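You operate a simulated robot arm through the tools that you are given. There is no shell and no other tool. Be economical: measure what you need, move in short steps, check, and stop when the job is done.

The job below is to be done with a simulated robot arm. You get a single attempt, and the scene is never put back.

## Task
Put the fine screen pack from the top of the blending table on top of the green sample bobbin.
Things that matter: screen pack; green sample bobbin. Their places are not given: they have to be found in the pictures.

It is judged by the outcome, as a careful person would: the job done as asked, and still so three seconds after it is handed in. It fails if anything else is knocked over, pushed out of place, dropped, spilled or broken.

## Robot
A 6-joint arm with a two-finger parallel gripper, fixed in place. Base frame: the origin is at the foot of the arm, x ahead of it, y to its left, z up; the work surface is at about z = 800. Units: mm, degrees, N and s.
With the tool pointing down near the work surface it reaches from about 240 to 640 mm from the base axis. Its first joint turns from -66.0 to 66.0 degrees. Payload 2.7 kg.
Tool frame: the origin (TCP) lies between the finger pads and is the grasp point; the fingertips stand 23 mm ahead of it; z points along the fingers, y is the line along which they close. Largest opening 94 mm; finger width 38, thickness 10; the body of the gripper, 54 by 96 mm, starts 39 mm behind the TCP.
Orientation is told as [roll, pitch, yaw] about the base's x, y, z axes, in that order, counted from this pose: with the fingers straight down and closing along the base's y, the tool's x points along the base's -x, its y along +y and its z along -z.

## Interface
- The arm moves only by the tool apply_moves. Its argument "series" is one flat list of numbers, 6 for each row, row after row: the shift along the base's x, y, z in units of 40 mm (1.0 is 40 mm), then the turn, a rotation vector about the base's x, y, z in units of 6 degrees (1.0 is 6 degrees). In form: [tx, ty, tz, ax, ay, az, tx, ty, tz, ax, ay, az, ...]. A call has 1 to 12 rows; each row shifts and turns the commanded pose from where the row before left it. "jaw" is the gripper command, from -1 (fully open) to 1 (shut), values between in proportion, set as the call begins (left out, the last holds). A call with a number of a shift or a turn outside -1 to 1 is refused whole. Rows are played at 5 a second. More than 50 mm and 8.6 degrees between two rows, or a gripper value outside its range, and nothing of the call is played. Where a pose cannot be reached the arm comes as near as it can. A force on the tool above 40 N (or 10 N above the force at the start of the call, whichever is more), or a blocked arm, ends the call early, and 0.2 s more pass. Each finger travels about 45 mm/s and halts on what it meets, pressing with about 31 N; the grip force reading is that of the motor and also rises with nothing between the fingers. The clock runs only during rows and for 0.2 s after the last one: add rows that do not move to give the fingers time. The reply holds the time, the measured pose of the TCP, the force on the tool along the base axes, the opening and the grip force, in the units named above and with some noise.
- Cameras (640 x 400 px; columns grow to the right, rows downward): "scene" is fixed at [79.9, -445.3, 1391.4]; the picture's right is [0.70, -0.72, 0.00], its down [-0.49, -0.48, -0.73] and it looks along [0.52, 0.51, -0.69] (base axes); focal length 323 px, centre (320, 200). "wrist" rides on the gripper at [86, 16, -74] in the tool frame; the picture's right is [-0.18, 0.98, 0.00], its down [-0.58, -0.11, -0.81] and it looks along [-0.79, -0.15, 0.59] (tool axes); focal length 243 px, centre (320, 200).
- camera(camera): a new picture of that camera. No time passes.
- measure_at(camera, pixels): for up to 12 pixels [column, row] of the newest picture of that camera ("zoom" is the newest enlarged one), the place [x, y, z] in the base frame of the surface seen there, good to about 2 mm. No time passes.
- close_up(camera, box): a new picture of the part [left, top, right, bottom] of that camera's present view, enlarged. No time passes.
- finish_job(): hands the job in; it is judged then, once.

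Work in short steps. Measure before you move; look again where a grasp or a placing could have gone wrong, and mend it. You have 60 turns and 30 pictures in all, those below and enlarged ones among them. Open the gripper and draw the arm clear of the work before you hand the job in, unless the task says otherwise; then end with one line.

The tools are called after "Emit:" by a JSON object that holds its "api" and its "payload". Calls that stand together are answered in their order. apply_moves: Moves the arm, as the interface text tells. Its arguments: {"type":"object","properties":{"series":{"type":"array","items":{"type":"number"}},"jaw":{"type":"number"}},"required":["series"]} The other tools are called the same way: camera (camera) takes a picture; measure_at (camera, pixels) gives the place of the surface under pixels of a picture; close_up (camera, box) takes an enlarged picture of a part of a camera's view; finish_job () hands the job in.

At the start:

```text
time: 0.0
tool_pos: [320.9, -95.3, 1098.6]
tool_rot: [-0.1, 0.0, 0.0]
ft_force: [-0.1, -0.3, 1.2]
width: 93.6
grip_force: 0.2
```

scene: 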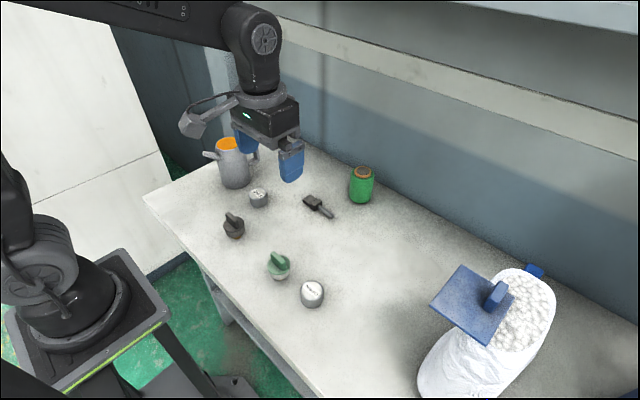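
wrist: 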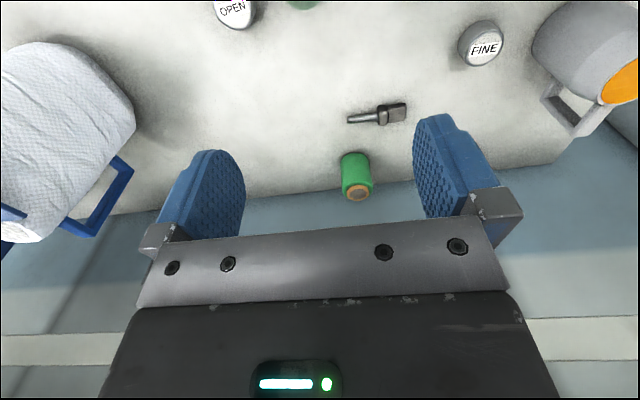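

The wrist view shows a "FINE" disc at about (481,45) and an "OPEN" one; the green bobbin is at scene (361,185). I'll enlarge the scene to examine them.

Emit:
{"api": "close_up", "payload": {"camera": "scene", "box": [200, 120, 400, 320]}}

Emit:
{"api": "close_up", "payload": {"camera": "wrist", "box": [320, 0, 640, 200]}}

Emit:
{"api": "measure_at", "payload": {"camera": "scene", "pixels": [[258, 192], [259, 203], [312, 288], [362, 171], [361, 190], [315, 205], [232, 150], [234, 228], [279, 265], [290, 240]]}}

```text
2.00 times, centred on (300, 220) of scene
```

zoom: 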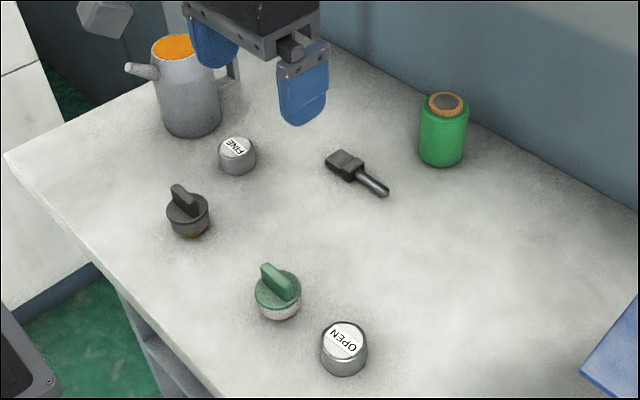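

```text
2.00 times, centred on (480, 100) of wrist
```

zoom: 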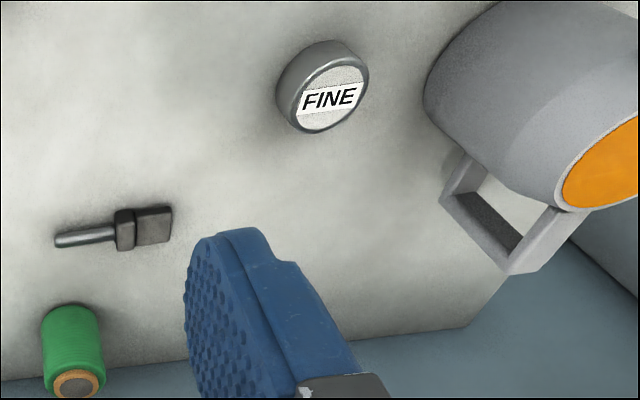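

```text
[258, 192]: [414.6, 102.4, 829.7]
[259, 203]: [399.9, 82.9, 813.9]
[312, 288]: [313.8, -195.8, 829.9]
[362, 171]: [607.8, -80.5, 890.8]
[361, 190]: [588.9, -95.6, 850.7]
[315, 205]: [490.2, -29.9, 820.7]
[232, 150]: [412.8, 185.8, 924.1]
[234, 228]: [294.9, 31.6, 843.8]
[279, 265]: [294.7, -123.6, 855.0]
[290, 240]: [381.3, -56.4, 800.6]
```

I'll get precise edges of the disc and bobbin from enlarged scene views, along with the kettle and wall clearance.

Emit:
{"api": "close_up", "payload": {"camera": "scene", "box": [200, 120, 300, 220]}}

Emit:
{"api": "measure_at", "payload": {"camera": "scene", "pixels": [[250, 192], [267, 192], [258, 188], [258, 196], [352, 172], [371, 172], [362, 167], [362, 176], [235, 175], [380, 160], [361, 150], [206, 154]]}}

Emit:
{"api": "close_up", "payload": {"camera": "scene", "box": [320, 140, 400, 220]}}

```text
4.00 times, centred on (250, 170) of scene
```

zoom: 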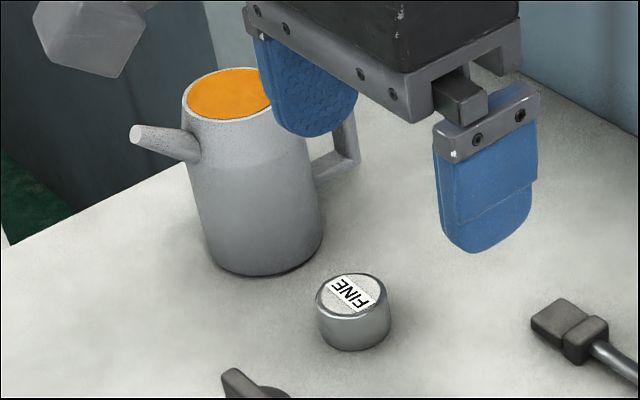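

```text
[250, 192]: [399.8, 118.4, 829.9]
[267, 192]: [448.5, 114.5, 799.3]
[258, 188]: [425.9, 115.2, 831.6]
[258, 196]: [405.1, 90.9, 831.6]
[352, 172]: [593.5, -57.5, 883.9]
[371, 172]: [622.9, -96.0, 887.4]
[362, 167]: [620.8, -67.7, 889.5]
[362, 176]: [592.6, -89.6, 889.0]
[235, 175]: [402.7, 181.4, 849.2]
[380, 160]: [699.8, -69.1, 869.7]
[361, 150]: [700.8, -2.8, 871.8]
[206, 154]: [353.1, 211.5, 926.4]
```

```text
5.00 times, centred on (360, 180) of scene
```

zoom: 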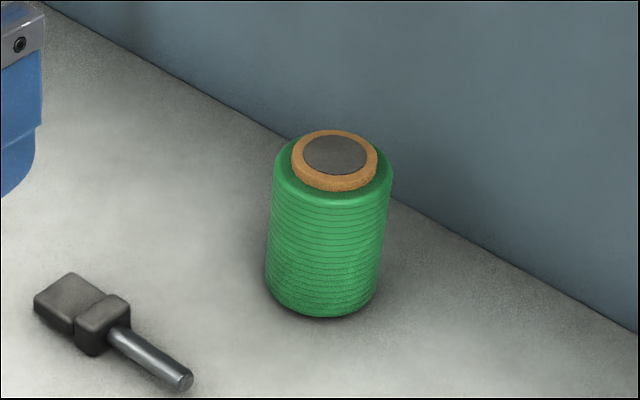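

The bobbin top is a cork ring with a dark core, centred at zoom (335,155). I'll measure it from the zoom.

Emit:
{"api": "measure_at", "payload": {"camera": "zoom", "pixels": [[335, 155], [297, 158], [373, 158], [335, 135], [335, 180], [304, 155], [366, 155], [280, 180], [386, 180], [318, 300]]}}

Emit:
{"api": "close_up", "payload": {"camera": "scene", "box": [240, 180, 280, 220]}}

```text
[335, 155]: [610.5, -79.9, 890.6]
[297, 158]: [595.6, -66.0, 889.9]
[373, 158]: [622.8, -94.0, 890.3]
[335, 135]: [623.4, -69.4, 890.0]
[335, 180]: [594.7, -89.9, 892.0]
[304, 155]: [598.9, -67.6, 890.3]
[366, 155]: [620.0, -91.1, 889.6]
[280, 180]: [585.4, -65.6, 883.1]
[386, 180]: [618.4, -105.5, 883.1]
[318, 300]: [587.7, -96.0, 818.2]
```

```text
10.00 times, centred on (260, 200) of scene
```

zoom: 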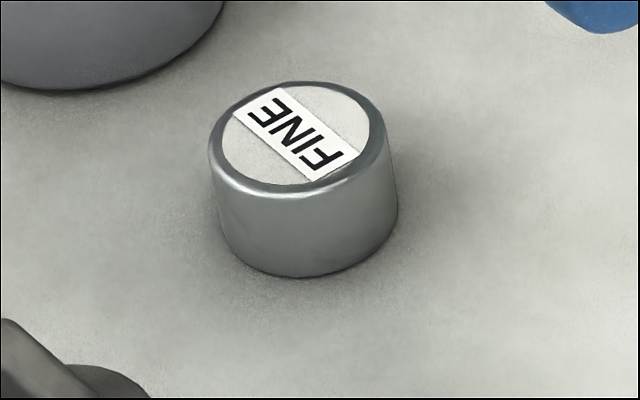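

Emit:
{"api": "measure_at", "payload": {"camera": "zoom", "pixels": [[297, 137], [220, 150], [378, 130], [290, 90], [300, 185], [60, 90], [110, 75], [200, 20]]}}

```text
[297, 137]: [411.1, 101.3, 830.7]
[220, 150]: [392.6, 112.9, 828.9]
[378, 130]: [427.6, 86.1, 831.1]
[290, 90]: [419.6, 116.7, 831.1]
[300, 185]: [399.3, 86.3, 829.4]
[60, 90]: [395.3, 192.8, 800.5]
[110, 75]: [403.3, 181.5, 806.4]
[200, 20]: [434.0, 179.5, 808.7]
```

Disc centre is about (410,100.5), radius 22, top 830. Bobbin top centre is (609,-80), z 890.5. The kettle's edge is near y≈175, so I use a partly open jaw (~70 mm). First move is above the disc at z≈1000.

Emit:
{"api": "apply_moves", "payload": {"series": [0.4455, 0.979, -0.493, 0, 0, 0, 0.4455, 0.979, -0.493, 0, 0, 0, 0.4455, 0.979, -0.493, 0, 0, 0, 0.4455, 0.979, -0.493, 0, 0, 0, 0.4455, 0.979, -0.493, 0, 0, 0, 0, 0, 0, 0, 0, 0, 0, 0, 0, 0, 0, 0], "jaw": -0.49}}

Emit:
{"api": "camera", "payload": {"camera": "wrist"}}

```text
time: 1.6
tool_pos: [412.2, 102.0, 999.2]
tool_rot: [0.0, 0.0, 0.0]
ft_force: [0.2, -0.8, -0.5]
width: 70.1
grip_force: 0.0
```

```text
22 pictures are left
```

wrist: 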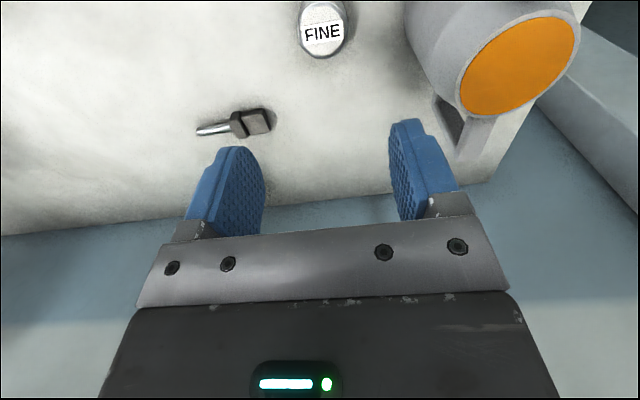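

The disc is at (323,32) and the kettle sits to its right. I'll check the clearance and disc position before descending.

Emit:
{"api": "measure_at", "payload": {"camera": "wrist", "pixels": [[323, 34], [304, 34], [342, 34], [323, 52], [409, 30], [430, 70], [460, 105], [465, 155], [436, 100]]}}

```text
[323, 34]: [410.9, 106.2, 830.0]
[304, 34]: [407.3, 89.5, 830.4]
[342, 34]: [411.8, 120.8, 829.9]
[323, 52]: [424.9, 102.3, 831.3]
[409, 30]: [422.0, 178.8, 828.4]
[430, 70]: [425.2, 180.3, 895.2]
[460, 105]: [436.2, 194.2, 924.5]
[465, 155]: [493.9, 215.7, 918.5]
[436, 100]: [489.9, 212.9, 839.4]
```

Clearance is fine: kettle nearest y≈178, fingers reach 147. I descend to z≈829.

Emit:
{"api": "apply_moves", "payload": {"series": [-0.05, 0, -0.9, 0, 0, 0, 0, 0, -0.9, 0, 0, 0, 0, 0, -0.9, 0, 0, 0, 0, 0, -0.75, 0, 0, 0, 0, 0, -0.4, 0, 0, 0, 0, 0, -0.4, 0, 0, 0, 0, 0, 0, 0, 0, 0]}}

Emit:
{"api": "camera", "payload": {"camera": "wrist"}}

```text
time: 3.2
tool_pos: [408.8, 101.3, 827.8]
tool_rot: [0.0, 0.0, 0.0]
ft_force: [-0.2, 0.8, 0.6]
width: 70.0
grip_force: 0.0
```

```text
21 pictures are left
```

wrist: 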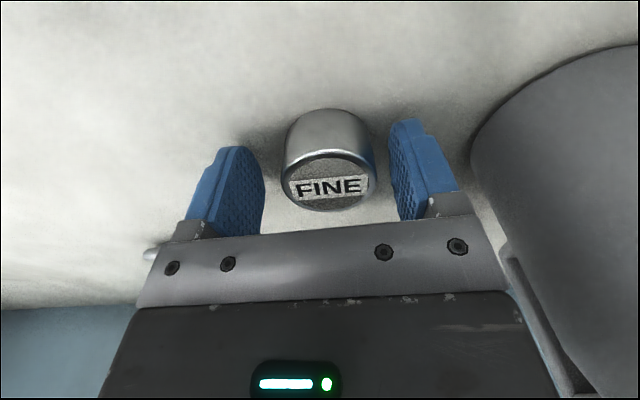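

The disc stands centred between the fingers, so I close on it.

Emit:
{"api": "apply_moves", "payload": {"series": [0, 0, 0, 0, 0, 0, 0, 0, 0, 0, 0, 0, 0, 0, 0, 0, 0, 0, 0, 0, 0, 0, 0, 0, 0, 0, 0, 0, 0, 0], "jaw": 1}}

Emit:
{"api": "measure_at", "payload": {"camera": "wrist", "pixels": [[328, 185], [288, 185], [372, 185], [330, 205], [328, 160]]}}

```text
time: 4.4
tool_pos: [408.8, 101.0, 827.9]
tool_rot: [0.0, 0.0, 0.0]
ft_force: [-0.5, 0.6, -0.3]
width: 44.9
grip_force: 31.1
```

```text
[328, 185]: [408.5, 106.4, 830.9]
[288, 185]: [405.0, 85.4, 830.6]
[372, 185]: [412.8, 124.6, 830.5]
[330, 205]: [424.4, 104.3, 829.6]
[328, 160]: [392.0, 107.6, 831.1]
```

Held at width 44.9. I lift straight up and check.

Emit:
{"api": "apply_moves", "payload": {"series": [0, 0, 0.3, 0, 0, 0, 0, 0, 0.8, 0, 0, 0, 0, 0, 1, 0, 0, 0, 0, 0, 1, 0, 0, 0, 0, 0, 1, 0, 0, 0, 0, 0, 0, 0, 0, 0]}}

Emit:
{"api": "camera", "payload": {"camera": "wrist"}}

```text
time: 5.8
tool_pos: [409.8, 103.6, 994.6]
tool_rot: [0.1, 0.0, 0.1]
ft_force: [-0.3, -0.6, -0.8]
width: 44.7
grip_force: 30.9
```

```text
20 pictures are left
```

wrist: 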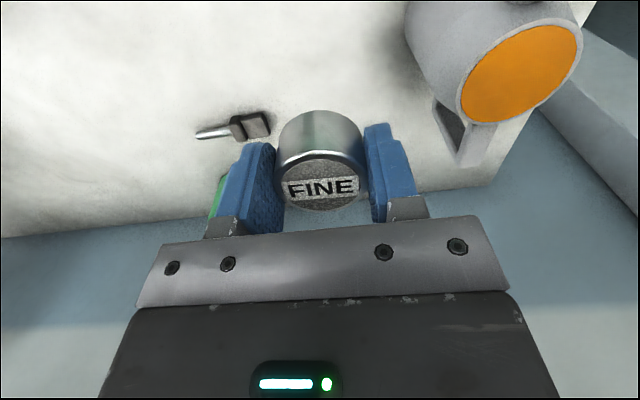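

The disc is held upright. I carry it over the bobbin at z≈995.

Emit:
{"api": "apply_moves", "payload": {"series": [0.7125, -0.65, 0, 0, 0, 0, 0.7125, -0.65, 0, 0, 0, 0, 0.7125, -0.65, 0, 0, 0, 0, 0.7125, -0.65, 0, 0, 0, 0, 0.7125, -0.65, 0, 0, 0, 0, 0.7125, -0.65, 0, 0, 0, 0, 0.7125, -0.65, 0, 0, 0, 0, 0, 0, 0, 0, 0, 0, 0, 0, 0, 0, 0, 0]}}

Emit:
{"api": "camera", "payload": {"camera": "wrist"}}

Emit:
{"api": "camera", "payload": {"camera": "scene"}}

```text
time: 7.8
tool_pos: [608.3, -81.8, 988.5]
tool_rot: [0.0, 0.1, 0.0]
ft_force: [0.0, -0.5, -1.2]
width: 44.5
grip_force: 30.9
```

```text
19 pictures are left
```

wrist: 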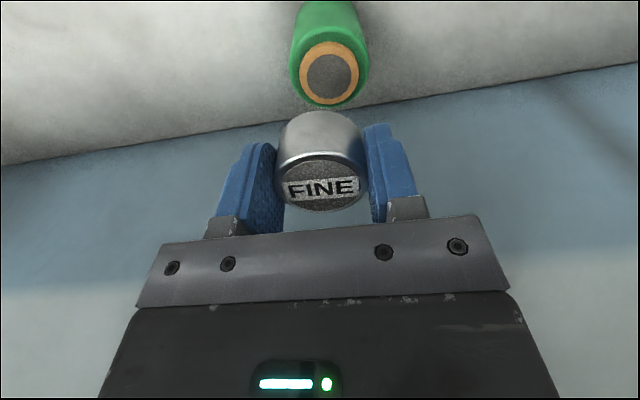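

```text
18 pictures are left
```

scene: 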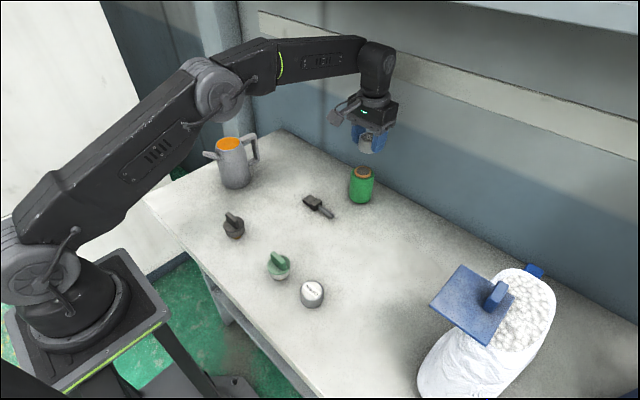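

The bobbin top shows at (331,74) with the held disc at (323,185). I measure both for alignment.

Emit:
{"api": "measure_at", "payload": {"camera": "wrist", "pixels": [[331, 76], [302, 76], [360, 76], [331, 48], [331, 101], [323, 187], [281, 187], [363, 187], [323, 160], [323, 207]]}}

```text
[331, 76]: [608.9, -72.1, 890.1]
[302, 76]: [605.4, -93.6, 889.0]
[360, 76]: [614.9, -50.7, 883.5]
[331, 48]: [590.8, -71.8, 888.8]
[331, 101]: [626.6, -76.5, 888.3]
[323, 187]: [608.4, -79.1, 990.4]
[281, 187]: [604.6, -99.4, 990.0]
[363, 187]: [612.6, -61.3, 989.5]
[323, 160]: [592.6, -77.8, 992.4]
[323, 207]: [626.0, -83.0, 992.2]
```

The wrist view puts the bobbin at y≈-73, versus -80 from the scene. The disc's shift on closing suggests the wrist view is the better one. I lower part way, shift +y a little, and recheck.

Emit:
{"api": "apply_moves", "payload": {"series": [0, 0.15, -0.4, 0, 0, 0, 0, 0, -0.4, 0, 0, 0, 0, 0, -0.2, 0, 0, 0, 0, 0, 0, 0, 0, 0, 0, 0, 0, 0, 0, 0]}}

Emit:
{"api": "close_up", "payload": {"camera": "wrist", "box": [220, 30, 420, 230]}}

Emit:
{"api": "close_up", "payload": {"camera": "scene", "box": [320, 130, 400, 210]}}

```text
time: 9.0
tool_pos: [607.8, -74.7, 953.0]
tool_rot: [0.0, 0.0, 0.0]
ft_force: [0.5, 0.5, -0.4]
width: 45.1
grip_force: 31.4
```

```text
2.00 times, centred on (320, 130) of wrist
```

zoom: 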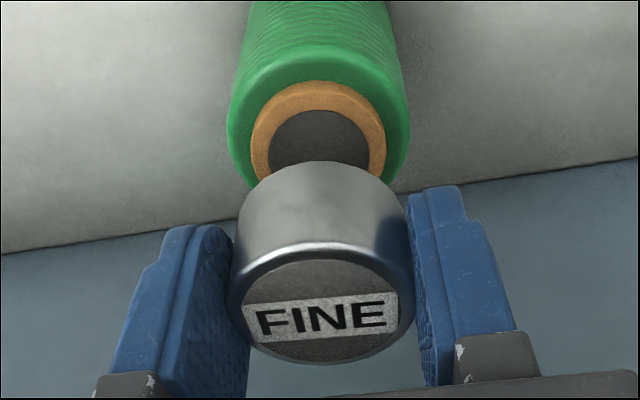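

```text
5.00 times, centred on (360, 170) of scene
```

zoom: 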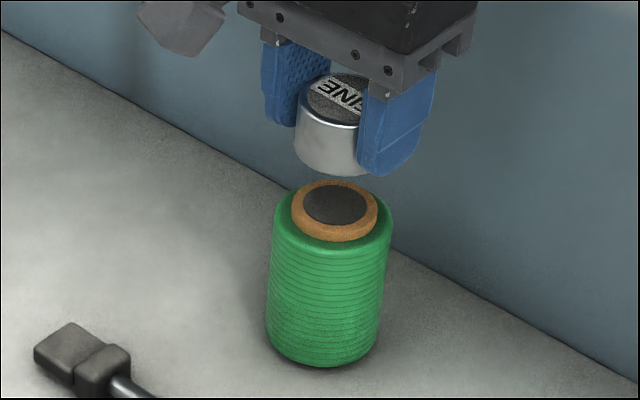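

In both views the disc is centred over the cork top: the wrist columns match at ~319, and the small scene offset is explained by perspective. The bottom is about 34 mm above, so I lower 30 mm and check.

Emit:
{"api": "apply_moves", "payload": {"series": [0, 0, -0.3, 0, 0, 0, 0, 0, -0.25, 0, 0, 0, 0, 0, -0.2, 0, 0, 0, 0, 0, 0, 0, 0, 0, 0, 0, 0, 0, 0, 0]}}

Emit:
{"api": "close_up", "payload": {"camera": "scene", "box": [320, 130, 400, 210]}}

Emit:
{"api": "close_up", "payload": {"camera": "wrist", "box": [220, 30, 420, 230]}}

```text
time: 10.2
tool_pos: [607.3, -73.9, 924.2]
tool_rot: [0.1, -0.1, 0.0]
ft_force: [-0.2, 0.5, -0.1]
width: 44.7
grip_force: 30.8
```

```text
5.00 times, centred on (360, 170) of scene
```

zoom: 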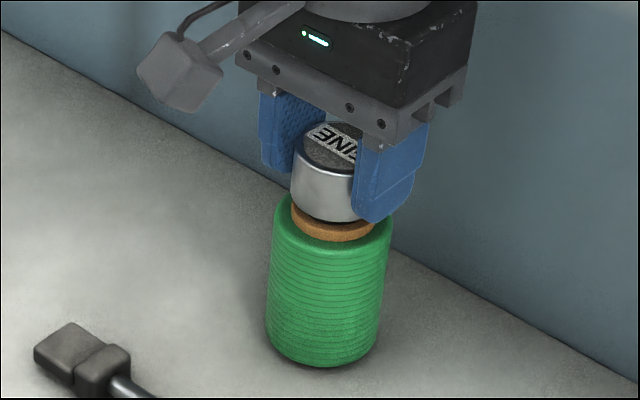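

```text
2.00 times, centred on (320, 130) of wrist
```

zoom: 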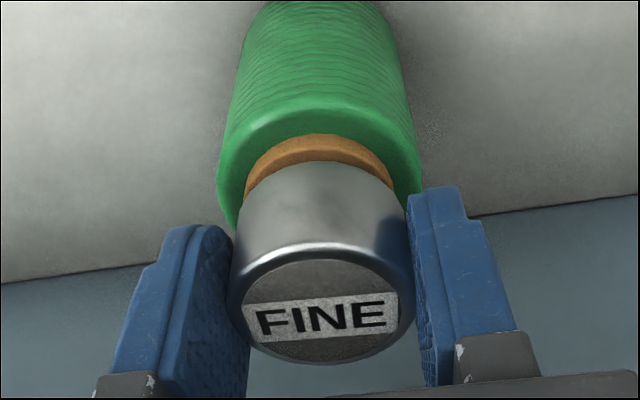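

Still well aligned, with a gap of roughly 5 mm and no contact force. I lower 4 mm gently.

Emit:
{"api": "apply_moves", "payload": {"series": [0, 0, -0.05, 0, 0, 0, 0, 0, -0.05, 0, 0, 0, 0, 0, 0, 0, 0, 0, 0, 0, 0, 0, 0, 0]}}

```text
time: 11.2
tool_pos: [609.4, -74.2, 921.1]
tool_rot: [0.1, 0.0, -0.1]
ft_force: [0.6, 0.5, -0.6]
width: 44.8
grip_force: 31.3
```

No contact yet, so I go down 1.2 mm more.

Emit:
{"api": "apply_moves", "payload": {"series": [0, 0, -0.03, 0, 0, 0, 0, 0, 0, 0, 0, 0]}}

Emit:
{"api": "close_up", "payload": {"camera": "scene", "box": [345, 155, 385, 195]}}

```text
time: 11.8
tool_pos: [608.9, -74.6, 918.5]
tool_rot: [0.0, -0.1, -0.1]
ft_force: [0.7, 0.4, -1.0]
width: 44.7
grip_force: 30.7
```

```text
10.00 times, centred on (365, 175) of scene
```

zoom: 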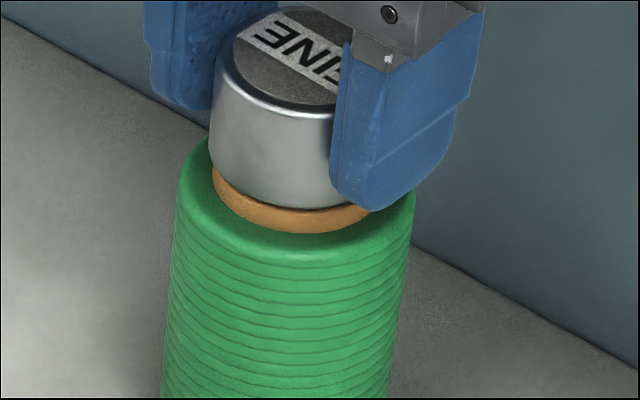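

Almost touching and centred; I continue in 0.8 mm steps until a force appears.

Emit:
{"api": "apply_moves", "payload": {"series": [0, 0, -0.02, 0, 0, 0, 0, 0, 0, 0, 0, 0]}}

```text
time: 12.4
tool_pos: [608.5, -74.8, 918.9]
tool_rot: [0.0, -0.1, 0.0]
ft_force: [0.5, 0.3, 2.7]
width: 44.5
grip_force: 31.0
```

The force rose to 2.7 N, so contact is beginning. I'll take one more small step to confirm.

Emit:
{"api": "apply_moves", "payload": {"series": [0, 0, -0.01, 0, 0, 0, 0, 0, 0, 0, 0, 0]}}

```text
time: 13.0
tool_pos: [608.2, -74.9, 918.8]
tool_rot: [-0.1, -0.1, 0.0]
ft_force: [-2.3, 0.7, 8.5]
width: 44.8
grip_force: 31.0
```

Seated at 8.5 N. I open the jaw part way and keep the arm still.

Emit:
{"api": "apply_moves", "payload": {"series": [0, 0, 0, 0, 0, 0, 0, 0, 0, 0, 0, 0, 0, 0, 0, 0, 0, 0, 0, 0, 0, 0, 0, 0], "jaw": -0.5}}

Emit:
{"api": "camera", "payload": {"camera": "wrist"}}

```text
time: 14.0
tool_pos: [608.5, -75.3, 918.2]
tool_rot: [0.1, 0.0, -0.1]
ft_force: [0.2, 0.4, 0.1]
width: 70.7
grip_force: 0.1
```

```text
12 pictures are left
```

wrist: 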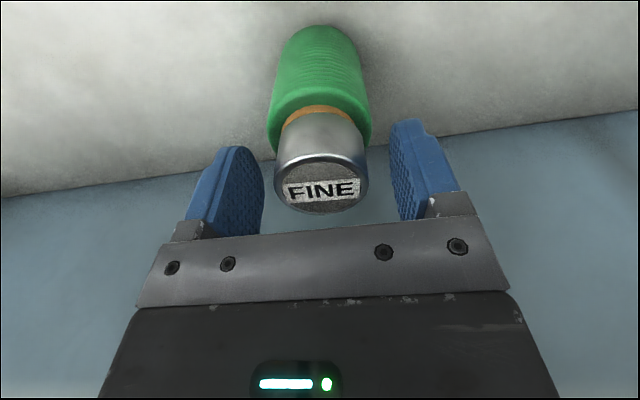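

The disc rests flat on the bobbin and the fingers are clear on both sides. I raise straight up, then draw back.

Emit:
{"api": "apply_moves", "payload": {"series": [0, 0, 0.3, 0, 0, 0, 0, 0, 0.7, 0, 0, 0, 0, 0, 1, 0, 0, 0, 0, 0, 1, 0, 0, 0, 0, 0, 1, 0, 0, 0, -1, 0, 0, 0, 0, 0, -1, 0, 0, 0, 0, 0, -1, 0, 0, 0, 0, 0, -1, 0, 0, 0, 0, 0, 0, 0, 0, 0, 0, 0]}}

Emit:
{"api": "camera", "payload": {"camera": "scene"}}

Emit:
{"api": "close_up", "payload": {"camera": "scene", "box": [320, 140, 400, 220]}}

```text
time: 16.2
tool_pos: [445.3, -73.1, 1077.9]
tool_rot: [0.0, -0.1, 0.0]
ft_force: [-0.4, 0.3, 0.6]
width: 70.1
grip_force: 0.1
```

```text
11 pictures are left
```

scene: 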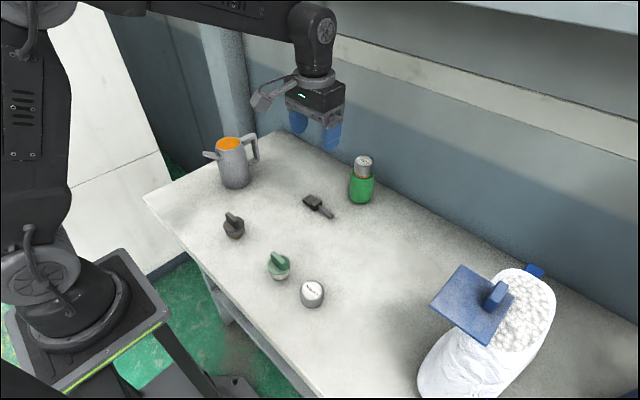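

```text
5.00 times, centred on (360, 180) of scene
```

zoom: 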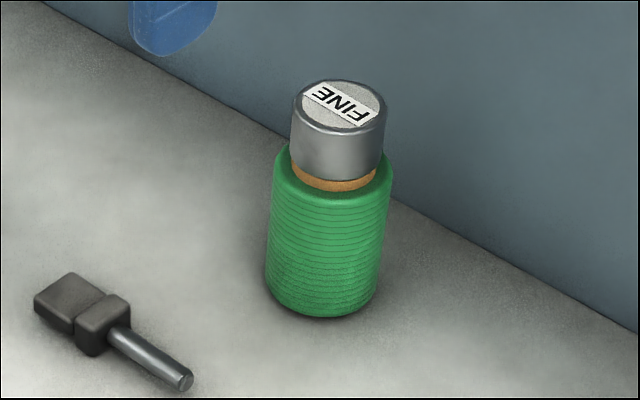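

The FINE screen pack sits centred and level on the bobbin, everything else is in place, and the arm is clear. I hand the job in.

Emit:
{"api": "finish_job", "payload": {}}

```text
The job is handed in.
```

The fine screen pack is resting centred and level on top of the green sample bobbin. Nothing else on the table was moved, the gripper is open and the arm is drawn clear.
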